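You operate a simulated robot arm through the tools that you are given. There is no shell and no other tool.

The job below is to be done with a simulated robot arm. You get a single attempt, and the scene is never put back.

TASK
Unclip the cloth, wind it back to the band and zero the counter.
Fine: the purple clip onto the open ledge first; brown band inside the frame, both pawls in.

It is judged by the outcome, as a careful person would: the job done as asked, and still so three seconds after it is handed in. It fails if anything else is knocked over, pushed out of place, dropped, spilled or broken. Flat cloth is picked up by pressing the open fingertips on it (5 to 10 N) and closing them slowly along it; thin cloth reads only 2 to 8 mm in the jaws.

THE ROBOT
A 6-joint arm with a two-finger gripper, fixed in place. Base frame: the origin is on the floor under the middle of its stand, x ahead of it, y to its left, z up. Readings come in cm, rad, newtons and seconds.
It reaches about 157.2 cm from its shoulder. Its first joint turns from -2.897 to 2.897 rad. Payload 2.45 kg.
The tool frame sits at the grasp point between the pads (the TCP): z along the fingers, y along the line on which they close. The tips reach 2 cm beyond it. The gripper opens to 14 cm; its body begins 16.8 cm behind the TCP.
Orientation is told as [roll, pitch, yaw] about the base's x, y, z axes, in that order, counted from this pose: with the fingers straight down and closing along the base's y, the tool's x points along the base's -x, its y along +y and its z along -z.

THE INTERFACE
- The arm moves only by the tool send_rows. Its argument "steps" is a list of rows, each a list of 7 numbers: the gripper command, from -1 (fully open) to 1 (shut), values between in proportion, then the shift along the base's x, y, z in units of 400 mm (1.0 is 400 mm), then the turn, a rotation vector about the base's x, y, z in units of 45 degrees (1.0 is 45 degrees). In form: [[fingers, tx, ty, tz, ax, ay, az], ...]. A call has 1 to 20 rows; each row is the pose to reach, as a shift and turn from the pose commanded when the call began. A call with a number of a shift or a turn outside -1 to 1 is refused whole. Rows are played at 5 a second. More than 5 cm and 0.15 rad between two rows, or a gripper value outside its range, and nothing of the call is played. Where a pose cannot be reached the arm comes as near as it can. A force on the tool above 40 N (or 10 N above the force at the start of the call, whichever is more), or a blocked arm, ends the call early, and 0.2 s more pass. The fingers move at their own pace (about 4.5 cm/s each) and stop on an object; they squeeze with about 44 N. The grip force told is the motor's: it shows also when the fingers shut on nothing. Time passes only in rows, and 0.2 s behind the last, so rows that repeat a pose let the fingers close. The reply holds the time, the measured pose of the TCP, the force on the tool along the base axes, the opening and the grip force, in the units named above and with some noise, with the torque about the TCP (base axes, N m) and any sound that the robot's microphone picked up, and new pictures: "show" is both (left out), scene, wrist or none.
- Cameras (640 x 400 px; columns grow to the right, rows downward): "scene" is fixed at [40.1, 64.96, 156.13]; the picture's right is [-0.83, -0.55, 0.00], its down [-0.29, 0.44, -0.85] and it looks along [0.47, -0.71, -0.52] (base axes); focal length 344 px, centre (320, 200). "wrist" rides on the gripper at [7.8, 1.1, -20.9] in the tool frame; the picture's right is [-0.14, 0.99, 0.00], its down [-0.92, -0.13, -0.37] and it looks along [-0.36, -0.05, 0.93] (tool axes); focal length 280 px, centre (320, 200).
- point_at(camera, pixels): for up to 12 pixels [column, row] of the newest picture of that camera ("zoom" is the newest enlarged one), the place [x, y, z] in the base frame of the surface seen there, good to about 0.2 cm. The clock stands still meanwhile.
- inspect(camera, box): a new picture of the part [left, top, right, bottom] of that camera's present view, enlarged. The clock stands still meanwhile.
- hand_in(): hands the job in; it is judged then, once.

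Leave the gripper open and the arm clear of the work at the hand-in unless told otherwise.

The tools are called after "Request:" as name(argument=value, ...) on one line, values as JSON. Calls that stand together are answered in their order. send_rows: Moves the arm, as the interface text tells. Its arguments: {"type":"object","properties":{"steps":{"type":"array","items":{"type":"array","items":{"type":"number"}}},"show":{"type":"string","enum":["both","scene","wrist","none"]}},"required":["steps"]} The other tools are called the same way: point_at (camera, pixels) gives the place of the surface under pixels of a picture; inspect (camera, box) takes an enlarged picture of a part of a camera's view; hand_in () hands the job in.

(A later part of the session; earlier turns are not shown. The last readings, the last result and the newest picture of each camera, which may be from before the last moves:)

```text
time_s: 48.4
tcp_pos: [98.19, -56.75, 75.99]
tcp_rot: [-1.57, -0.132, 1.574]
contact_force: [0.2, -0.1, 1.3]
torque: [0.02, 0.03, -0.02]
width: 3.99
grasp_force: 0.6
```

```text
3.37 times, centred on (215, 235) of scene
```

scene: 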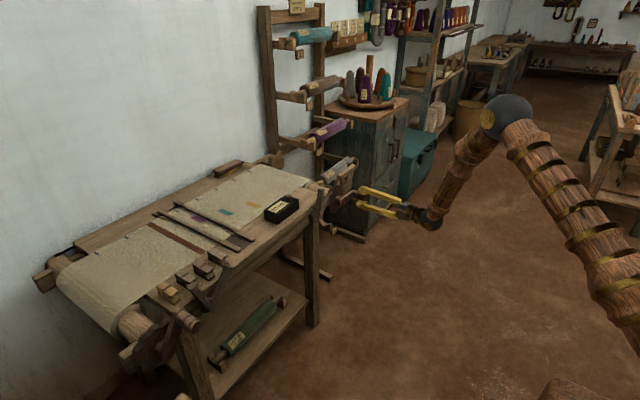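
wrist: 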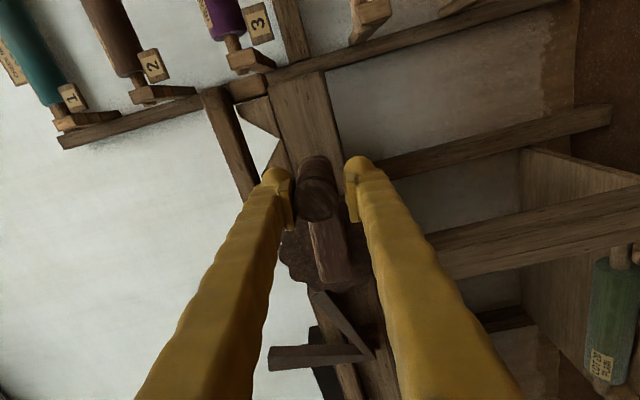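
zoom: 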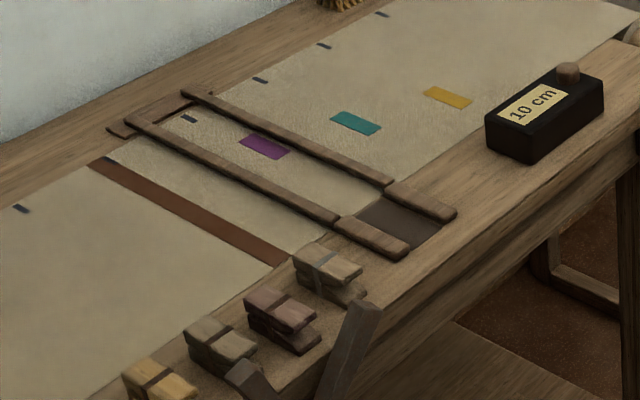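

It works: the crank turned smoothly with about 1 N and the band has moved toward the frame. I'll measure the band position to calibrate.

Request:
point_at(camera="zoom", pixels=[[105, 158], [90, 163], [285, 257], [272, 265], [200, 205], [190, 212], [133, 120], [145, 160], [330, 215], [185, 92], [250, 130], [380, 180]])

```text
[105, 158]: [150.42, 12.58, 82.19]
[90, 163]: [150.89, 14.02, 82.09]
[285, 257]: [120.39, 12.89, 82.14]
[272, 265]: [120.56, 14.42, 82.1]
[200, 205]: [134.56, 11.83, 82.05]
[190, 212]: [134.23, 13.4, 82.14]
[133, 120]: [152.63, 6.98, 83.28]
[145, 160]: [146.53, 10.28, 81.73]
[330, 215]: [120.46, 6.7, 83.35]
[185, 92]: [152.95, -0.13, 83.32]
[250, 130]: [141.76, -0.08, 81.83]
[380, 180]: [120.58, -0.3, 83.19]
```

The band is now at about y 12.3–14.3, so it moved about 1.8 cm for about 20°, as expected (≈5 cm per rad). I need about 10 cm more, roughly 117°. Turning the next 45°.

Request:
send_rows(steps=[[0.44, 0, 0.0032, -0.0154, 0.083, 0, 0], [0.44, 0, 0.0064, -0.0308, 0.167, 0, 0], [0.44, 0, 0.0116, -0.0456, 0.25, 0, 0], [0.44, 0, 0.0168, -0.0604, 0.333, 0, 0], [0.44, 0, 0.0239, -0.0744, 0.417, 0, 0], [0.44, 0, 0.031, -0.0884, 0.5, 0, 0], [0.44, 0, 0.0398, -0.1014, 0.583, 0, 0], [0.44, 0, 0.0486, -0.1144, 0.667, 0, 0], [0.44, 0, 0.0591, -0.1261, 0.75, 0, 0], [0.44, 0, 0.0696, -0.1378, 0.833, 0, 0], [0.44, 0, 0.0815, -0.1481, 0.917, 0, 0], [0.44, 0, 0.0934, -0.1583, 1.0, 0, 0]], show="both")

Request:
inspect(camera="scene", box=[300, 150, 400, 230])

Request:
inspect(camera="scene", box=[120, 180, 310, 290])

```text
time_s: 51.0
tcp_pos: [98.1, -53.09, 69.38]
tcp_rot: [-1.572, -0.917, 1.571]
contact_force: [-1.4, -0.5, 0.6]
torque: [-0.04, -0.03, -0.01]
width: 3.95
grasp_force: 0.4
```

scene: 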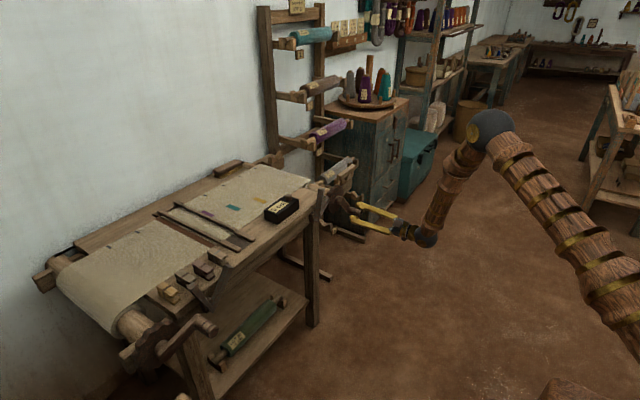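
wrist: 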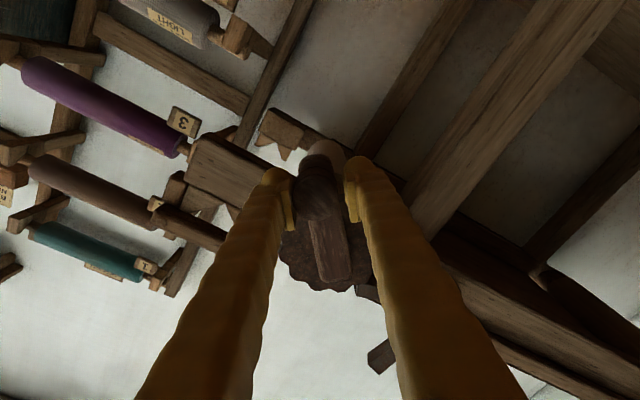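

```text
5.00 times, centred on (350, 190) of scene
```

zoom: 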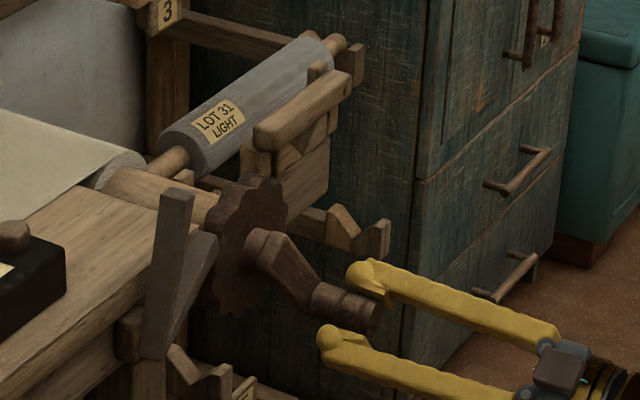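

```text
3.37 times, centred on (215, 235) of scene
```

zoom: 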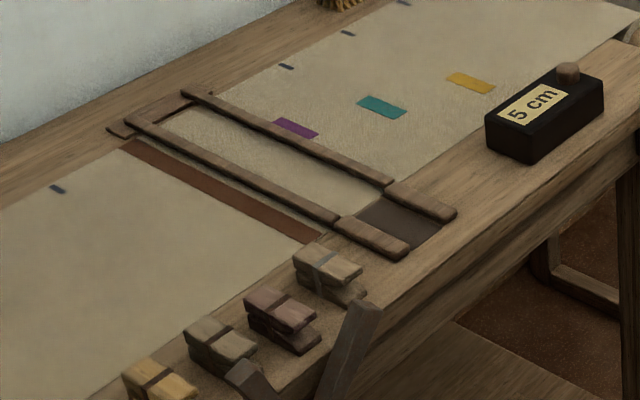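

The counter has counted down to 5 cm and the band is just left of the frame. Continuing with the next 45° through the bottom of the circle.

Request:
send_rows(steps=[[0.44, 0, 0.0129, -0.009, 0.083, 0, 0], [0.44, 0, 0.0263, -0.0172, 0.167, 0, 0], [0.44, 0, 0.0402, -0.0245, 0.25, 0, 0], [0.44, 0, 0.0546, -0.0309, 0.333, 0, 0], [0.44, 0, 0.0693, -0.0362, 0.417, 0, 0], [0.44, 0, 0.0844, -0.0407, 0.5, 0, 0], [0.44, 0, 0.0997, -0.0441, 0.583, 0, 0], [0.44, 0, 0.1153, -0.0465, 0.667, 0, 0], [0.44, 0, 0.1309, -0.0479, 0.75, 0, 0], [0.44, 0, 0.1466, -0.0483, 0.833, 0, 0], [0.44, 0, 0.1623, -0.0476, 0.917, 0, 0], [0.44, 0, 0.178, -0.0459, 1.0, 0, 0]], show="both")

Request:
inspect(camera="scene", box=[300, 150, 400, 230])

Request:
inspect(camera="scene", box=[120, 180, 310, 290])

```text
time_s: 53.6
tcp_pos: [98.03, -45.8, 67.7]
tcp_rot: [1.574, -1.441, -1.574]
contact_force: [0.4, -1.1, -0.7]
torque: [0.0, -0.01, 0.0]
width: 3.98
grasp_force: 0.2
```

scene: 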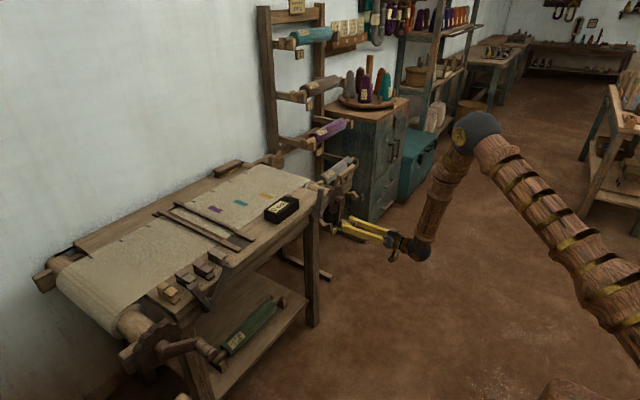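
wrist: 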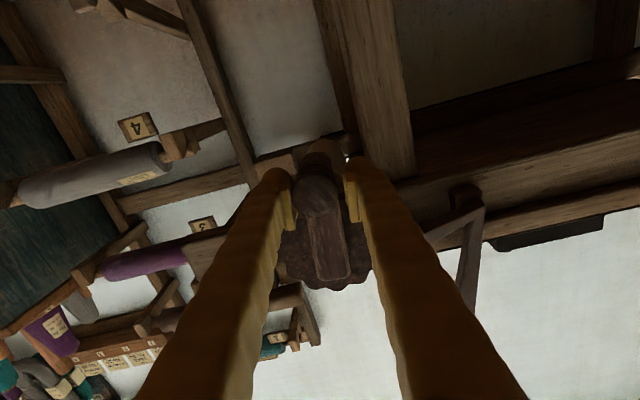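

```text
5.00 times, centred on (350, 190) of scene
```

zoom: 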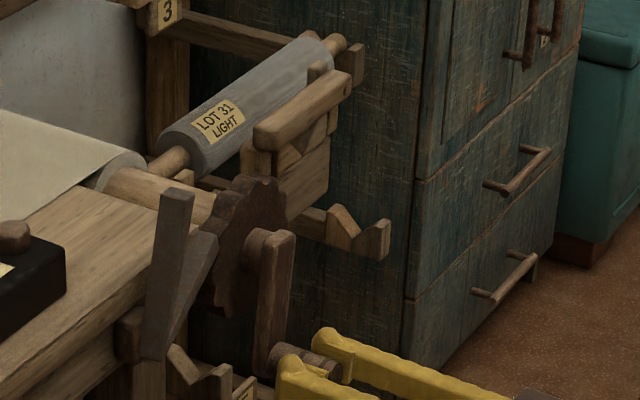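

```text
3.37 times, centred on (215, 235) of scene
```

zoom: 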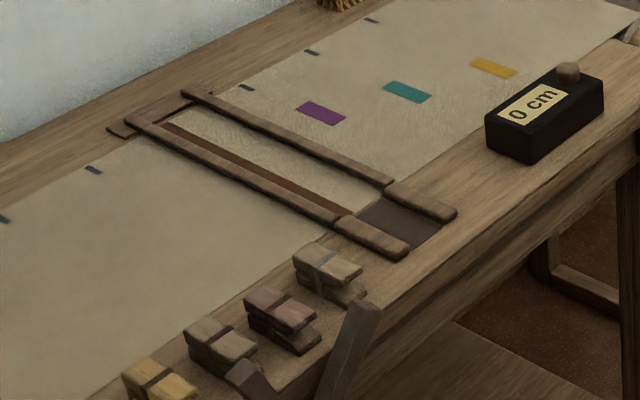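

The band has entered the frame from the left and the counter already shows 0 cm on its own (it still has a zero knob). I'll measure the band within the frame.

Request:
point_at(camera="zoom", pixels=[[160, 128], [165, 122], [175, 127], [250, 170], [262, 166], [345, 214], [350, 209], [290, 185], [240, 155], [255, 150], [300, 150], [270, 125]])

Request:
inspect(camera="scene", box=[150, 200, 250, 260])

```text
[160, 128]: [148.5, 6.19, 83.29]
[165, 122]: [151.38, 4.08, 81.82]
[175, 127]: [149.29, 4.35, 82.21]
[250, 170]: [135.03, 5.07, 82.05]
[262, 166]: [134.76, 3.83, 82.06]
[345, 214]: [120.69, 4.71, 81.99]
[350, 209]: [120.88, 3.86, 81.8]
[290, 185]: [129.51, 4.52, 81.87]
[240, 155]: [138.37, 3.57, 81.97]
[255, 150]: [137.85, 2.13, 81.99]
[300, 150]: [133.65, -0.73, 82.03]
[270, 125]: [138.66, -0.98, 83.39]
```

```text
6.40 times, centred on (200, 230) of scene
```

zoom: 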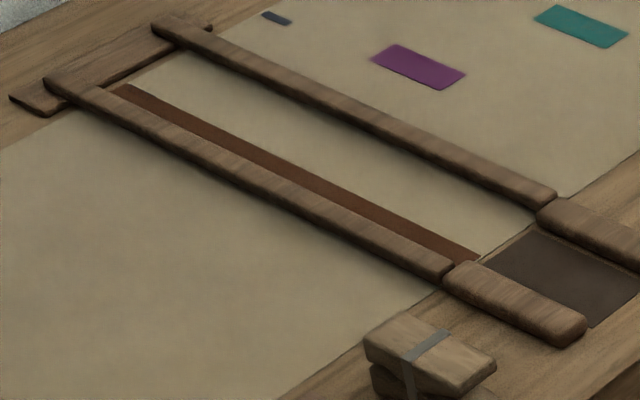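

Request:
point_at(camera="zoom", pixels=[[200, 119], [300, 167], [400, 216], [290, 176], [380, 222], [440, 245], [460, 256], [470, 250], [300, 160], [180, 60], [300, 120], [400, 170]])

```text
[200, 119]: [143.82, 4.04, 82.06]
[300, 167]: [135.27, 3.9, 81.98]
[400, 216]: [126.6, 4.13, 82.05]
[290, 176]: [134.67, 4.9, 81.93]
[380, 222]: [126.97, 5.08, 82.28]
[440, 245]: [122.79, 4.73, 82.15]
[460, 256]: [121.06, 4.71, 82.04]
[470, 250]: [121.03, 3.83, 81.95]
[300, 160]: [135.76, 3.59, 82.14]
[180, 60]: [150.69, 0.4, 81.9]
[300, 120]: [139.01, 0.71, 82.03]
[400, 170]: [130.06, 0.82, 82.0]
```

The band is now at y≈3.8–5.8 and the opening is 0.6–5.7, so about 1.7 cm more is needed to centre it (roughly 18°). I'll look at how the right pawl sits in the wheel's scallops.

Request:
inspect(camera="wrist", box=[260, 140, 500, 320])

Request:
inspect(camera="scene", box=[310, 175, 360, 220])

Request:
inspect(camera="scene", box=[110, 290, 230, 390])

```text
2.22 times, centred on (380, 230) of wrist
```

zoom: 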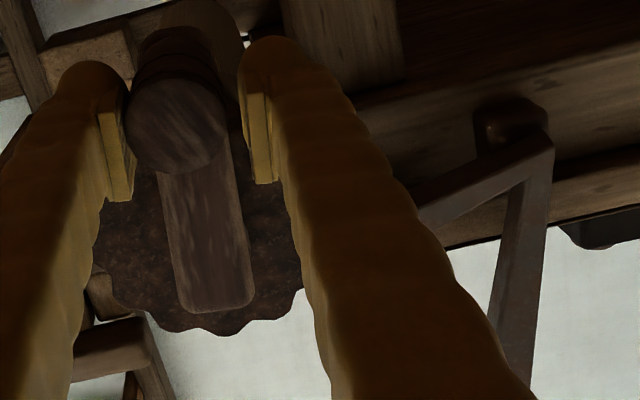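

```text
8.89 times, centred on (335, 198) of scene
```

zoom: 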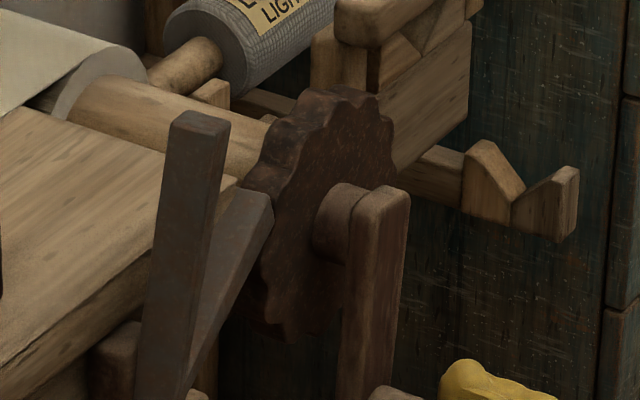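

```text
4.00 times, centred on (170, 340) of scene
```

zoom: 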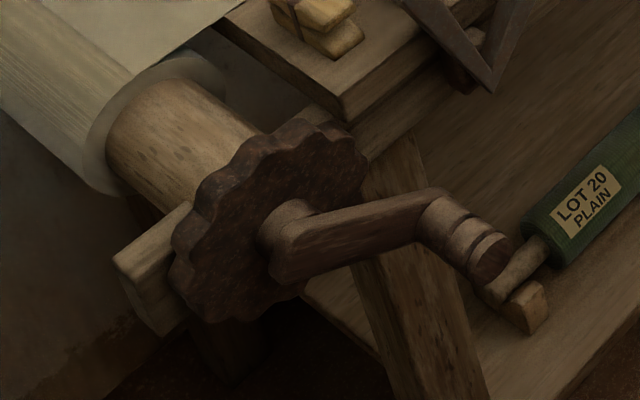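

I'll turn 18.75° more, then examine.

Request:
send_rows(steps=[[0.44, 0, 0.0077, 0.0013, 0.042, 0, 0], [0.44, 0, 0.0155, 0.0027, 0.083, 0, 0], [0.44, 0, 0.0231, 0.0045, 0.125, 0, 0], [0.44, 0, 0.0308, 0.0064, 0.167, 0, 0], [0.44, 0, 0.0382, 0.0087, 0.208, 0, 0], [0.44, 0, 0.0457, 0.0111, 0.25, 0, 0], [0.44, 0, 0.0531, 0.0139, 0.292, 0, 0], [0.44, 0, 0.0604, 0.0168, 0.333, 0, 0], [0.44, 0, 0.0675, 0.0201, 0.375, 0, 0], [0.44, 0, 0.0747, 0.0234, 0.417, 0, 0], [0.44, 0, 0.0747, 0.0234, 0.417, 0, 0]], show="both")

Request:
inspect(camera="scene", box=[150, 200, 250, 260])

Request:
point_at(camera="zoom", pixels=[[200, 119], [300, 167], [400, 216], [290, 176], [380, 222], [440, 245], [460, 256], [470, 250], [300, 150], [180, 60], [300, 140], [400, 190]])

Request:
inspect(camera="scene", box=[310, 175, 360, 220])

Request:
inspect(camera="scene", box=[256, 185, 320, 225])

```text
time_s: 56.0
tcp_pos: [97.92, -42.9, 68.87]
tcp_rot: [1.574, -1.111, -1.572]
contact_force: [0.3, -1.1, -1.6]
torque: [-0.03, 0.02, -0.01]
width: 4.01
grasp_force: 0.9
```

scene: 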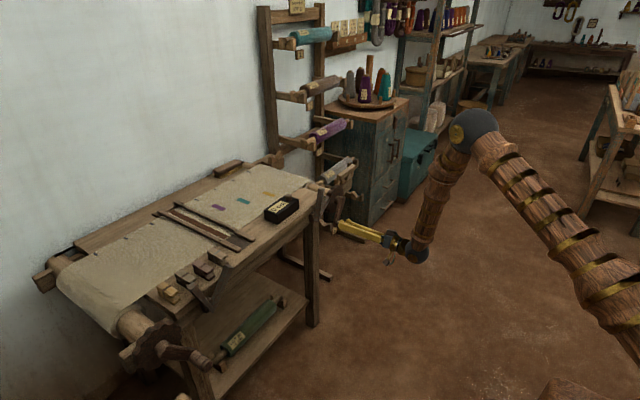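
wrist: 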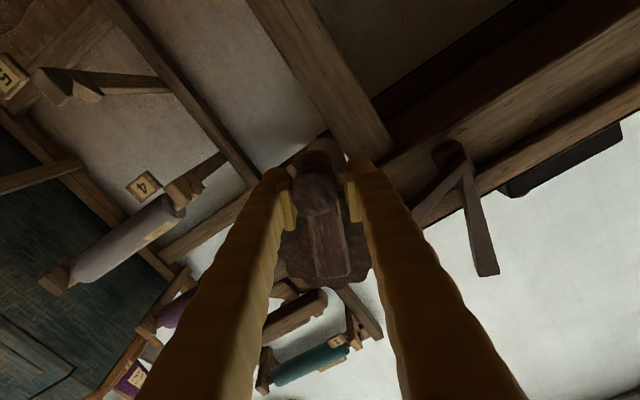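

```text
6.40 times, centred on (200, 230) of scene
```

zoom: 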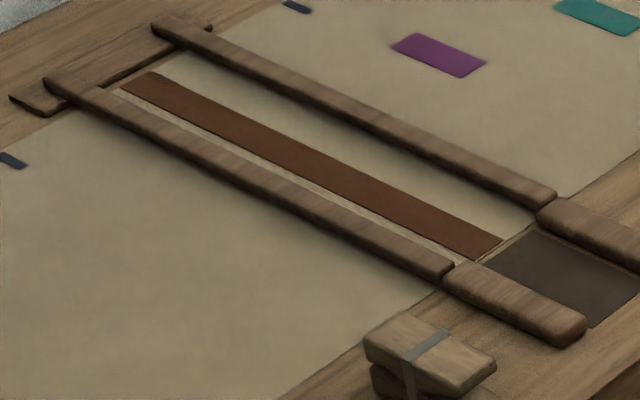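

```text
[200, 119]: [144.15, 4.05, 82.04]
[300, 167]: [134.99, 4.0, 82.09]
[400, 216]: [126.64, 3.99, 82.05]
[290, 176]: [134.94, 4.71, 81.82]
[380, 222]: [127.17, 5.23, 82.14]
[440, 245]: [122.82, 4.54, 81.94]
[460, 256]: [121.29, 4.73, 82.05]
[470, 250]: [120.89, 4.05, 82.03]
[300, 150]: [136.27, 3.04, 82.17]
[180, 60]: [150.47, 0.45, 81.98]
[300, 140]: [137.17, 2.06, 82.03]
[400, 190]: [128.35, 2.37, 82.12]
```

```text
8.89 times, centred on (335, 198) of scene
```

zoom: 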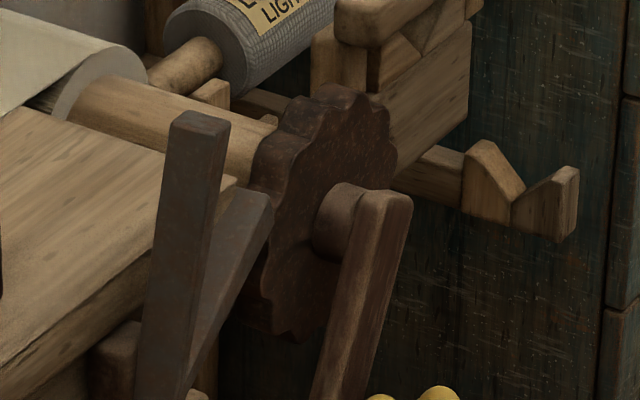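

```text
10.00 times, centred on (288, 205) of scene
```

zoom: 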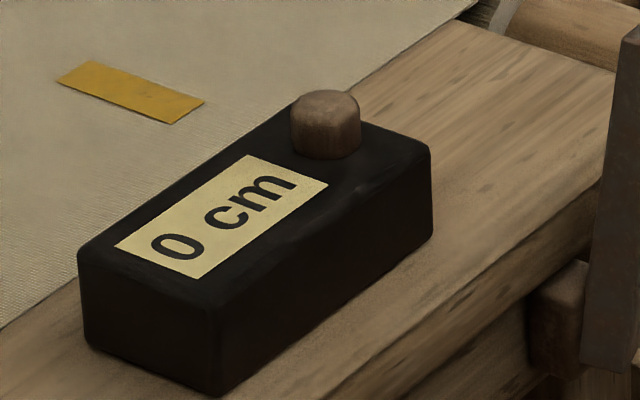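

The band is now centred in the opening (about y 2.1–4.2), and the counter shows 0 cm. I'll open the fingers and withdraw straight back along −x, then check that nothing creeps.

Request:
send_rows(steps=[[0.3, 0, 0, 0, 0, 0, 0], [0.1, 0, 0, 0, 0, 0, 0], [0, 0, 0, 0, 0, 0, 0], [0, -0.05, 0, 0, 0, 0, 0], [0, -0.12, 0, 0, 0, 0, 0], [0, -0.22, 0, 0, 0, 0, 0], [0, -0.32, 0, 0, 0, 0, 0], [0, -0.4, 0, 0, 0, 0, 0]], show="both")

Request:
inspect(camera="scene", box=[150, 200, 250, 260])

Request:
inspect(camera="wrist", box=[240, 100, 480, 280])

```text
time_s: 57.8
tcp_pos: [82.1, -42.83, 68.77]
tcp_rot: [1.573, -1.111, -1.574]
contact_force: [-0.3, 0.5, 0.3]
torque: [0.0, -0.01, 0.03]
width: 6.99
grasp_force: 0.0
```

scene: 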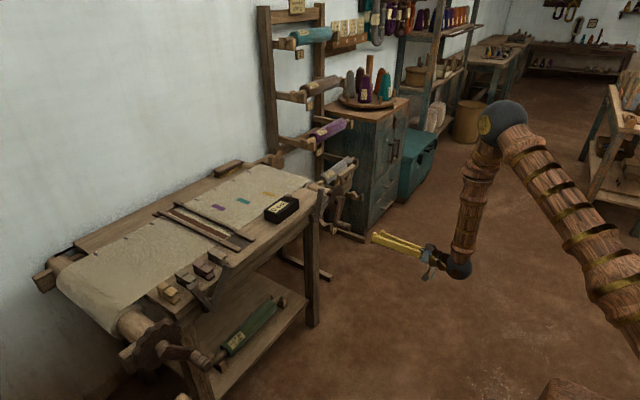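
wrist: 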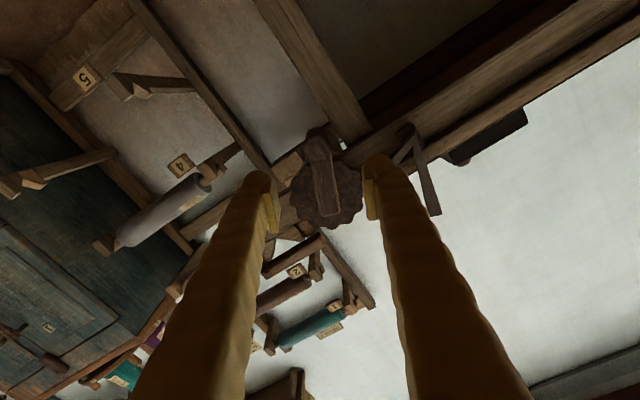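

```text
6.40 times, centred on (200, 230) of scene
```

zoom: 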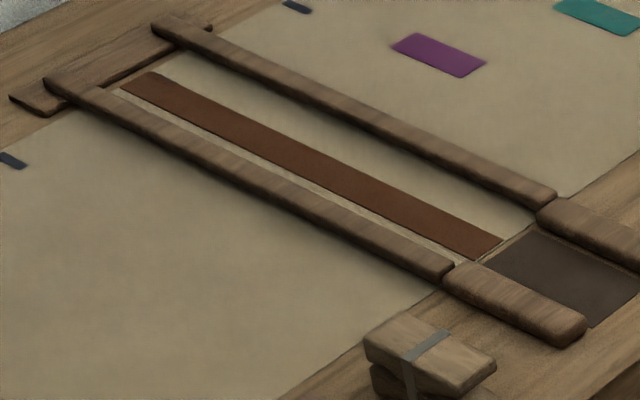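

```text
2.22 times, centred on (360, 190) of wrist
```

zoom: 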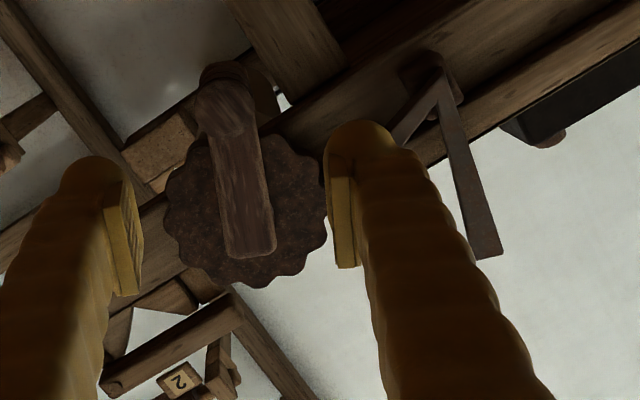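

The band holds still. I'll undo the roll and pitch back to −45° while rising, then check the right pawl's tooth.

Request:
send_rows(steps=[[0, 0, 0, 0.03, -0.146, 0, 0], [0, 0, 0, 0.08, -0.292, 0, 0], [0, 0, 0, 0.13, -0.437, 0, 0], [0, 0, 0, 0.18, -0.583, 0, 0], [0, 0, 0, 0.2, -0.583, 0, 0]], show="none")

Request:
send_rows(steps=[[0, -0.02, 0, 0.1, 0, 0.167, 0], [0, -0.04, 0.02, 0.2, 0, 0.333, 0], [0, -0.06, 0.05, 0.3, 0, 0.5, 0], [0, -0.08, 0.1, 0.4, 0, 0.667, 0], [0, -0.08, 0.15, 0.5, 0, 0.833, 0], [0, -0.08, 0.2, 0.6, 0, 1.0, 0], [0, -0.08, 0.2, 0.6, 0, 1.0, 0]], show="both")

Request:
inspect(camera="wrist", box=[160, 60, 340, 200])

```text
time_s: 59.0
tcp_pos: [82.11, -42.87, 76.73]
tcp_rot: [-2.484, -1.57, 2.483]
contact_force: [0.4, -0.2, 0.3]
torque: [0.03, -0.02, 0.01]
width: 6.97
grasp_force: 0.0
```

```text
time_s: 60.6
tcp_pos: [78.89, -34.84, 100.58]
tcp_rot: [-0.001, -0.788, 0.001]
contact_force: [0.1, 0.8, 0.2]
torque: [0.03, 0.0, -0.01]
width: 7.0
grasp_force: 0.0
```

scene: 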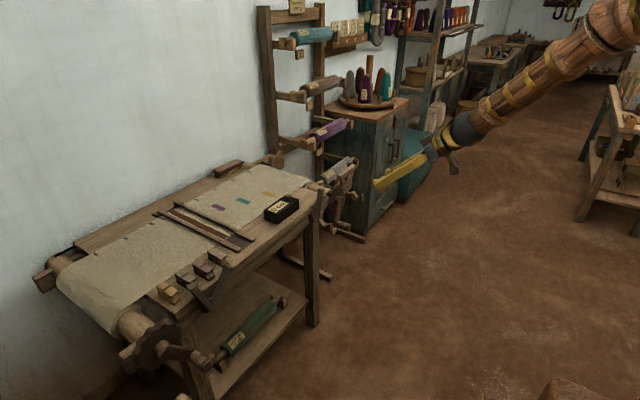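
wrist: 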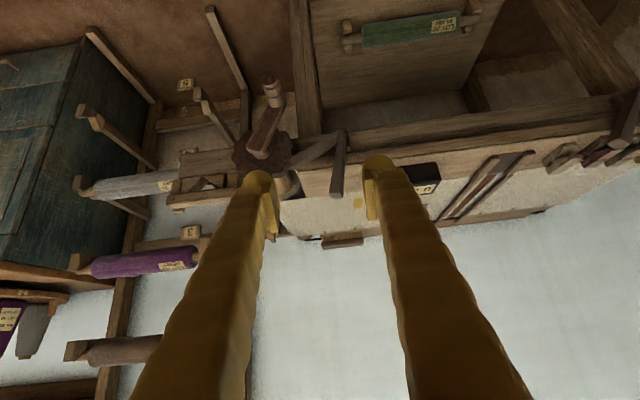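

```text
2.86 times, centred on (250, 130) of wrist
```

zoom: 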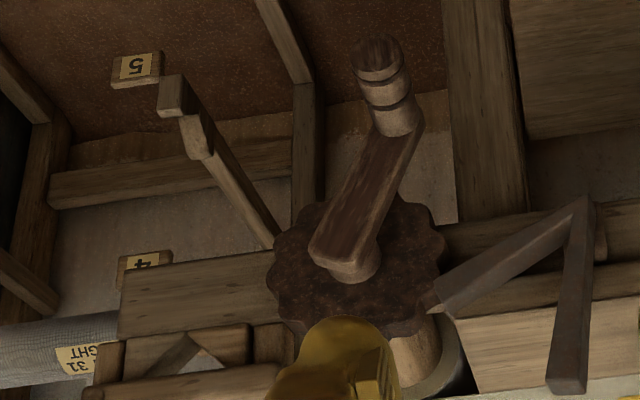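

The right pawl's tip sits in a scallop at zoom (440,295): engaged. Now the left pawl: I'll measure where its handle and tooth arm are.

Request:
inspect(camera="scene", box=[130, 250, 250, 350])

Request:
point_at(camera="zoom", pixels=[[475, 72], [455, 150], [425, 230], [410, 245], [370, 190], [335, 140], [325, 155], [440, 200], [390, 215], [300, 250], [450, 110], [490, 65]])

```text
4.00 times, centred on (190, 300) of scene
```

zoom: 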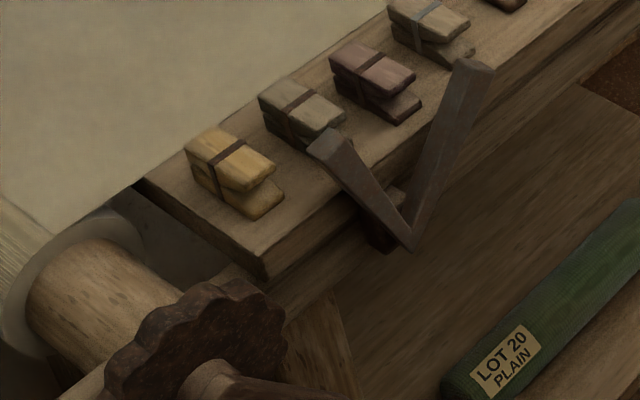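

```text
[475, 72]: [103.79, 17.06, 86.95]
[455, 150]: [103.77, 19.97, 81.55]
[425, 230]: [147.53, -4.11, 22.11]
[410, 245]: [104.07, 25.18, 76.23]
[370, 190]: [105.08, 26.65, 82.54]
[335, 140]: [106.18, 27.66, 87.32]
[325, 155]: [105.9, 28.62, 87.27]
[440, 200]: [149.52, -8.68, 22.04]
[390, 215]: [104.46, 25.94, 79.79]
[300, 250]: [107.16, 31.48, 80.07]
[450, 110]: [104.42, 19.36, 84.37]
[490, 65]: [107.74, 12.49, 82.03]
```

The handle top is at (103.8, 17, 87), leaning right. I'll bring the closed fingers to its right side and push it back toward +y. First I'll travel across, high up.

Request:
send_rows(steps=[[0.3, 0.03, 0.1, 0, 0, 0, 0], [0.7, 0.06, 0.2, 0, 0, 0, 0], [1, 0.09, 0.3, 0, 0, 0, 0], [1, 0.12, 0.4, 0, 0, 0, 0], [1, 0.15, 0.5, 0, 0, 0, 0], [1, 0.18, 0.6, 0, 0, 0, 0], [1, 0.21, 0.7, 0, 0, 0, 0], [1, 0.25, 0.8, 0, 0, 0, 0], [1, 0.3, 0.9, 0, 0, 0, 0], [1, 0.36, 0.98, 0, 0, 0, 0]], show="none")

Request:
send_rows(steps=[[1, 0.08, 0.07, 0, 0, 0, 0], [1, 0.16, 0.14, 0, 0, 0, 0], [1, 0.2475, 0.19, -0.03, 0, 0, 0], [1, 0.2475, 0.19, -0.1, 0, 0, 0], [1, 0.2475, 0.19, -0.18, 0, 0, 0], [1, 0.2475, 0.19, -0.18, 0, 0, 0]], show="both")

Request:
inspect(camera="wrist", box=[200, 60, 440, 220])

```text
time_s: 62.8
tcp_pos: [92.99, 3.66, 101.13]
tcp_rot: [-0.204, -0.791, 0.32]
contact_force: [-0.7, -0.3, -0.5]
torque: [0.01, 0.01, 0.05]
width: 0.0
grasp_force: 28.8
out of reach, approached as far as the arm can: row 9, 10
```

```text
time_s: 64.2
tcp_pos: [102.58, 10.23, 93.44]
tcp_rot: [0.0, -0.787, -0.003]
contact_force: [0.3, 0.3, 0.9]
torque: [0.02, -0.02, -0.01]
width: 0.0
grasp_force: 29.6
```

scene: 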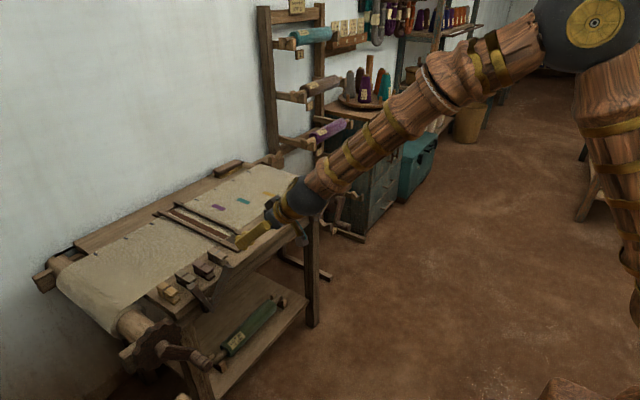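
wrist: 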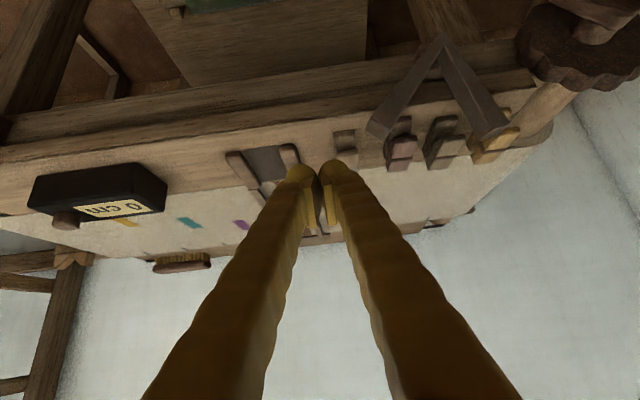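

```text
2.50 times, centred on (320, 140) of wrist
```

zoom: 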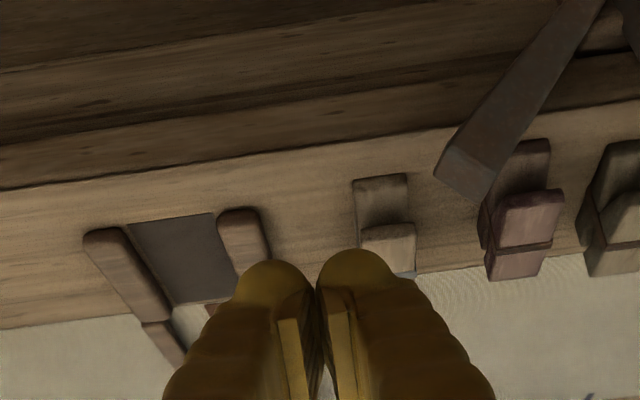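

The arm stopped slightly short of the plan; I'll hold a moment and re-read the pose.

Request:
send_rows(steps=[[1, 0, 0, 0, 0, 0, 0], [1, 0, 0, 0, 0, 0, 0]], show="none")

```text
time_s: 64.8
tcp_pos: [102.36, 10.27, 93.55]
tcp_rot: [0.0, -0.787, 0.0]
contact_force: [0.3, 0.0, -0.4]
torque: [0.05, 0.0, 0.02]
width: 0.02
grasp_force: 29.5
```

Now at (102.4, 10.3, 93.5). I'll descend to z≈86.6 to the right of the handle, with y≈11.7.

Request:
send_rows(steps=[[1, 0.01, 0.02, -0.06, 0, 0, 0], [1, 0.02, 0.035, -0.12, 0, 0, 0], [1, 0.02, 0.035, -0.16, 0, 0, 0], [1, 0.02, 0.035, -0.175, 0, 0, 0], [1, 0.02, 0.035, -0.175, 0, 0, 0]], show="wrist")

Request:
inspect(camera="wrist", box=[240, 40, 480, 220])

```text
time_s: 66.0
tcp_pos: [103.12, 11.77, 86.51]
tcp_rot: [-0.001, -0.788, -0.001]
contact_force: [-0.4, -0.5, -0.1]
torque: [0.02, 0.0, 0.0]
width: 0.01
grasp_force: 29.2
```

wrist: 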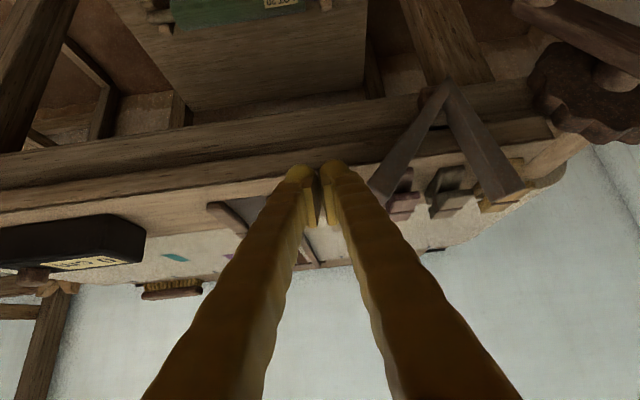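

```text
2.22 times, centred on (360, 130) of wrist
```

zoom: 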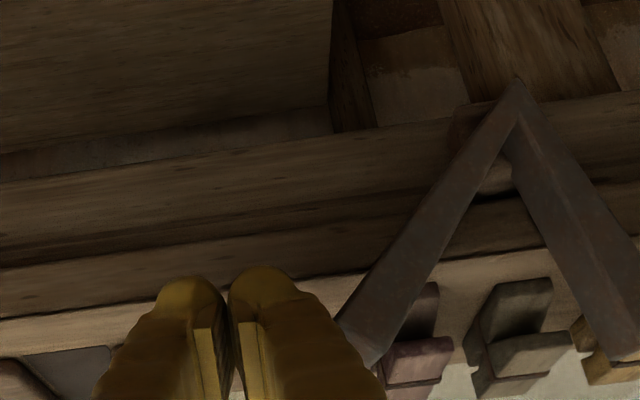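

The fingers are right of the handle. I'll push toward +y in 0.8 cm steps for 6 cm and then look.

Request:
send_rows(steps=[[1, 0, 0.02, 0, 0, 0, 0], [1, 0, 0.04, 0, 0, 0, 0], [1, 0, 0.06, 0, 0, 0, 0], [1, 0, 0.08, 0, 0, 0, 0], [1, 0, 0.1, 0, 0, 0, 0], [1, 0, 0.12, 0, 0, 0, 0], [1, 0, 0.14, 0, 0, 0, 0]], show="wrist")

Request:
inspect(camera="wrist", box=[240, 40, 480, 220])

```text
time_s: 66.8
tcp_pos: [103.15, 13.7, 86.77]
tcp_rot: [0.0, -0.789, -0.005]
contact_force: [-11.3, -9.2, 9.0]
torque: [0.16, -0.03, 0.17]
width: 0.0
grasp_force: 29.4
stopped in row 3: the force on the tool passed its limit at 54 N (the readings are from after the stop); the commanded pose is now the measured one
```

wrist: 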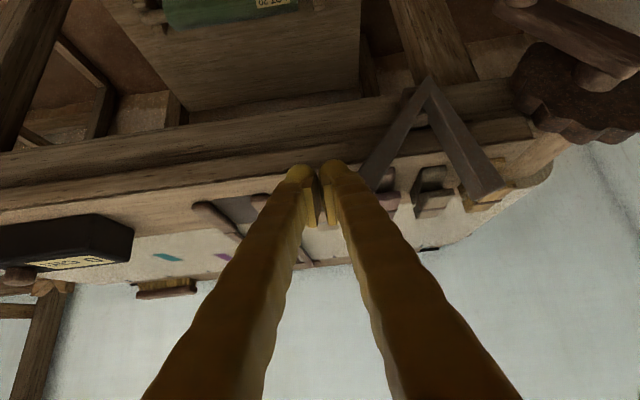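

```text
2.22 times, centred on (360, 130) of wrist
```

zoom: 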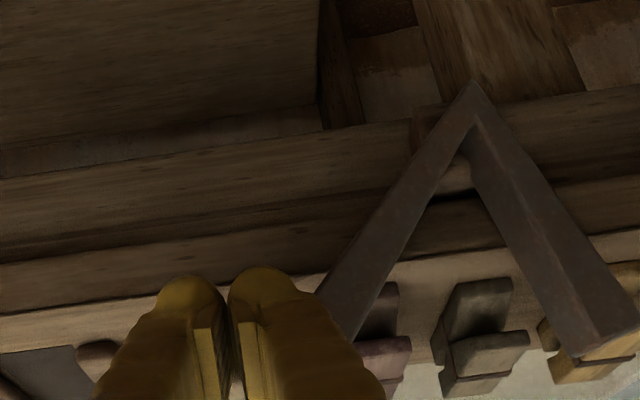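

The push met the end of the leaning handle and jammed along its axis (54 N peak), so I stopped. Better: back off, roll the gripper about 39° to match the handle's lean, and straddle it with slightly open fingers. First I'll check nothing moved and measure the ledge's front edge.

Request:
send_rows(steps=[[1, 0, -0.05, 0, 0, 0, 0], [1, -0.02, -0.06, 0.08, 0, 0, 0], [1, -0.03, -0.06, 0.18, 0, 0, 0], [0.7, -0.03, -0.06, 0.22, 0, 0, 0], [0.5, -0.03, -0.06, 0.22, 0, 0, 0]], show="both")

Request:
inspect(camera="scene", box=[130, 240, 250, 340])

Request:
point_at(camera="zoom", pixels=[[475, 112], [480, 100], [455, 190], [450, 150], [335, 180], [410, 285], [360, 258], [275, 315], [265, 325], [560, 90], [420, 180], [370, 105]])

```text
time_s: 68.0
tcp_pos: [101.75, 11.29, 95.58]
tcp_rot: [0.0, -0.789, -0.002]
contact_force: [-0.7, 0.8, 0.2]
torque: [0.04, 0.01, 0.05]
width: 3.5
grasp_force: 0.1
```

scene: 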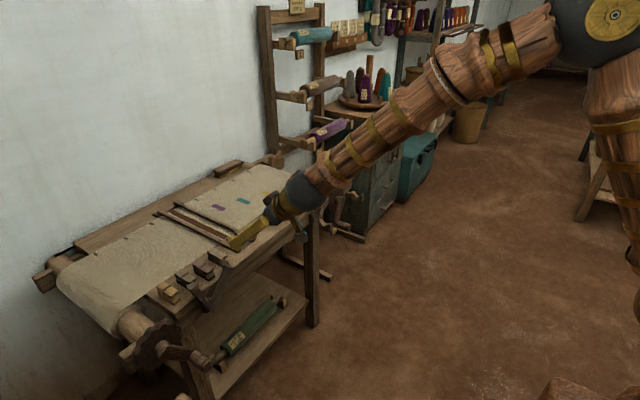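
wrist: 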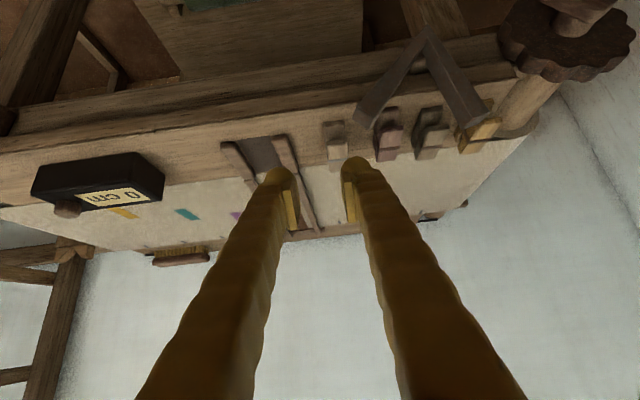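

```text
4.00 times, centred on (190, 290) of scene
```

zoom: 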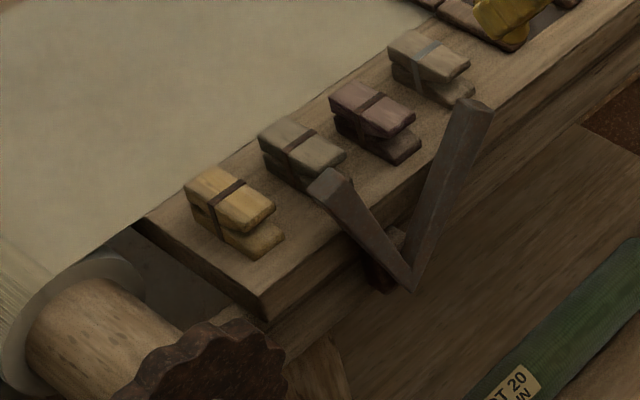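

```text
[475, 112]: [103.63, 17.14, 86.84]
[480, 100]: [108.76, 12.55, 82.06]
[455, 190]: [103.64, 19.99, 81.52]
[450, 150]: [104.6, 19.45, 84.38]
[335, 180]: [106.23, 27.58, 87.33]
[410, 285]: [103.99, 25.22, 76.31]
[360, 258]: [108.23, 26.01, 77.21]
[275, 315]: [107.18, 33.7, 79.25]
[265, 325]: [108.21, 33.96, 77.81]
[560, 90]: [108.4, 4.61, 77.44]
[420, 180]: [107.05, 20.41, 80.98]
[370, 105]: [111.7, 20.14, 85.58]
```

The pawl is still fully out and the clips are undisturbed. The ledge's front face is at x≈107.1, so there's room in front. I'll sample the handle's centre line for its exact lean.

Request:
inspect(camera="scene", box=[205, 255, 261, 315])

Request:
point_at(camera="zoom", pixels=[[300, 90], [330, 100], [270, 170], [300, 180], [240, 260], [265, 270], [215, 330], [250, 180], [220, 260], [345, 75], [310, 60], [180, 340]])

```text
6.67 times, centred on (233, 285) of scene
```

zoom: 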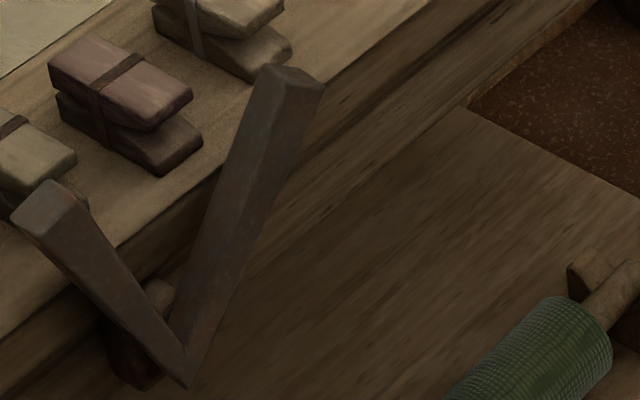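

```text
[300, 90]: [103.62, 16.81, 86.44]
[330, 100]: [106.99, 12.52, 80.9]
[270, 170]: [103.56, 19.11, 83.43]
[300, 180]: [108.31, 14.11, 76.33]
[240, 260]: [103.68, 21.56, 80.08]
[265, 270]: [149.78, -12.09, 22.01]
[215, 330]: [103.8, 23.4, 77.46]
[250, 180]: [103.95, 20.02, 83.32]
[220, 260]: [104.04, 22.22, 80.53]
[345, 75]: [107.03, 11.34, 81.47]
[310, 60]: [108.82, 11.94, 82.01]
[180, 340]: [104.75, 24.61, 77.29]
```

The handle leans 36° right of vertical, with its pivot at about (24.3, 76.3). I'll roll the gripper 36.3° about x, open to 5 cm, and line up above the handle's end along its axis.

Request:
send_rows(steps=[[0.286, 0, 0, 0, 0.135, 0, 0], [0.286, 0, 0, 0, 0.27, 0, 0], [0.286, 0, 0, 0, 0.404, 0, 0], [0.286, 0, 0, 0, 0.538, 0, 0], [0.286, 0.015, 0.01, -0.01, 0.673, 0, 0], [0.286, 0.031, 0.03, -0.03, 0.807, 0, 0], [0.286, 0.031, 0.03, -0.03, 0.807, 0, 0]], show="both")

Request:
inspect(camera="wrist", box=[200, 40, 440, 220])

```text
time_s: 69.6
tcp_pos: [103.31, 12.45, 94.49]
tcp_rot: [0.808, -0.605, -0.537]
contact_force: [0.6, 0.2, 0.0]
torque: [0.0, -0.02, -0.03]
width: 4.99
grasp_force: 0.0
out of reach, approached as far as the arm can: row 2
```

scene: 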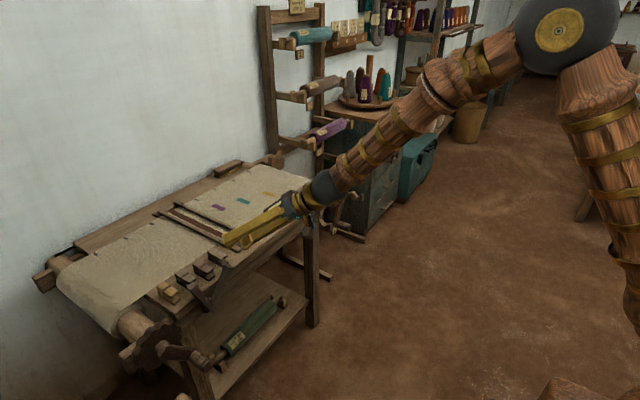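
wrist: 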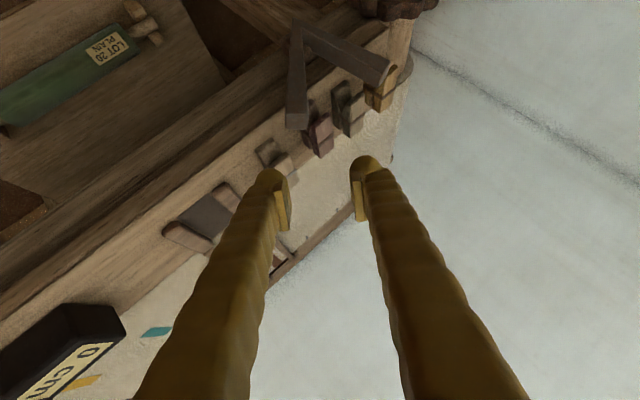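

```text
2.22 times, centred on (320, 130) of wrist
```

zoom: 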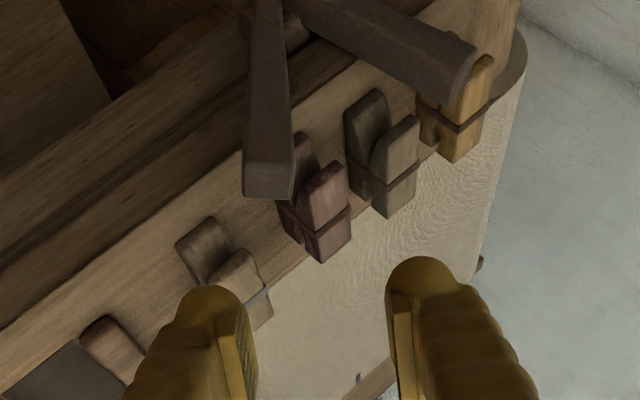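

The handle now lies parallel to the fingers in view (zoom x≈268). I'll shift 1.2 cm sideways to line it up, then approach along its axis to just above its end.

Request:
send_rows(steps=[[0.286, -0.0025, -0.012, -0.009, 0, 0, 0], [0.286, -0.0025, -0.024, -0.0175, 0, 0, 0], [0.286, -0.0025, 0.005, -0.057, 0, 0, 0], [0.286, -0.0025, 0.034, -0.096, 0, 0, 0], [0.286, -0.0025, 0.0628, -0.1355, 0, 0, 0], [0.286, -0.0025, 0.0628, -0.1355, 0, 0, 0]], show="both")

Request:
inspect(camera="wrist", box=[220, 60, 420, 220])

Request:
inspect(camera="scene", box=[180, 230, 260, 310])

```text
time_s: 71.0
tcp_pos: [103.02, 15.06, 88.9]
tcp_rot: [0.805, -0.607, -0.541]
contact_force: [-0.6, 0.1, -0.5]
torque: [-0.03, -0.03, -0.01]
width: 5.02
grasp_force: 0.0
```

scene: 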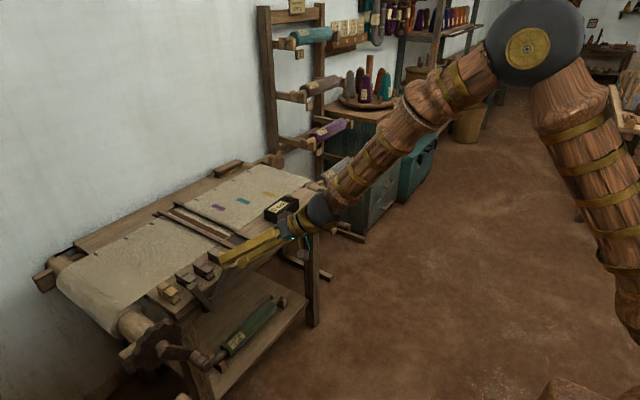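
wrist: 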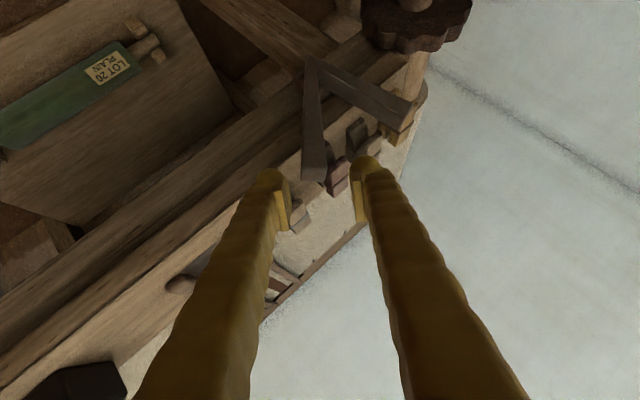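

```text
2.50 times, centred on (320, 140) of wrist
```

zoom: 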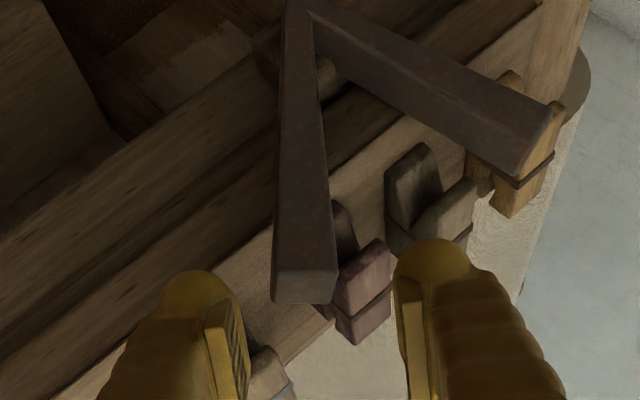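

```text
5.00 times, centred on (220, 270) of scene
```

zoom: 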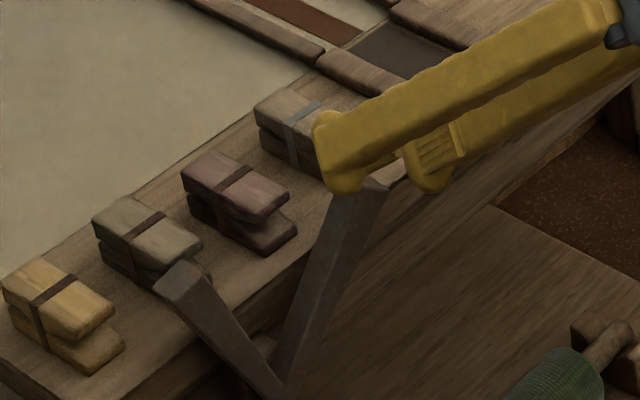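

The handle end is between the fingertips. I'll slide 4.8 cm further down its axis.

Request:
send_rows(steps=[[0.286, 0, 0.018, -0.024, 0, 0, 0], [0.286, 0, 0.036, -0.048, 0, 0, 0], [0.286, 0, 0.054, -0.072, 0, 0, 0], [0.286, 0, 0.071, -0.0967, 0, 0, 0], [0.286, 0, 0.071, -0.0967, 0, 0, 0]], show="wrist")

Request:
inspect(camera="wrist", box=[220, 60, 420, 220])

Request:
inspect(camera="scene", box=[180, 230, 260, 310])

```text
time_s: 72.2
tcp_pos: [103.17, 17.92, 84.99]
tcp_rot: [0.804, -0.607, -0.539]
contact_force: [0.1, 0.6, 1.2]
torque: [-0.02, 0.03, -0.04]
width: 5.0
grasp_force: 0.1
```

wrist: 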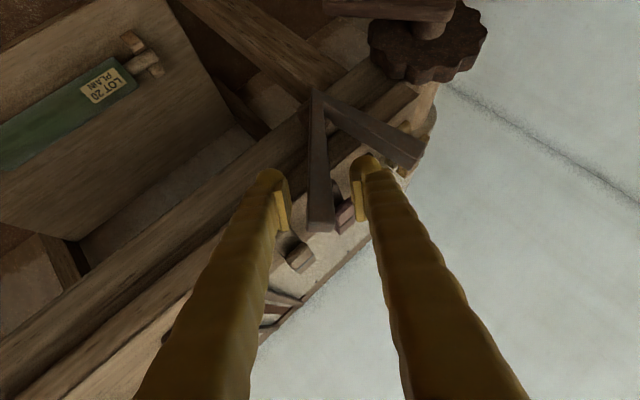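

```text
2.50 times, centred on (320, 140) of wrist
```

zoom: 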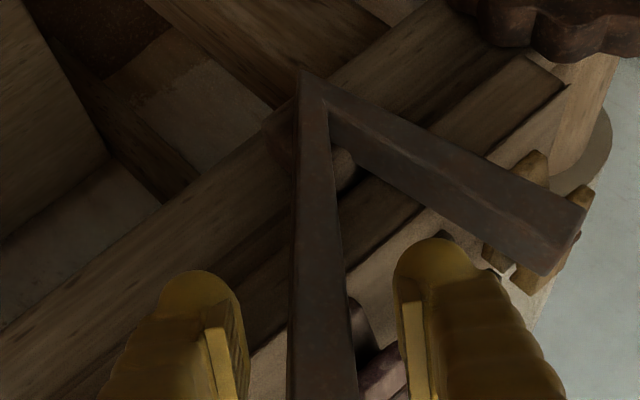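

```text
5.00 times, centred on (220, 270) of scene
```

zoom: 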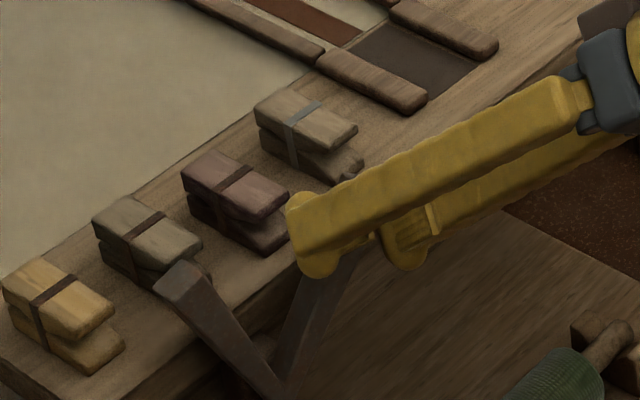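

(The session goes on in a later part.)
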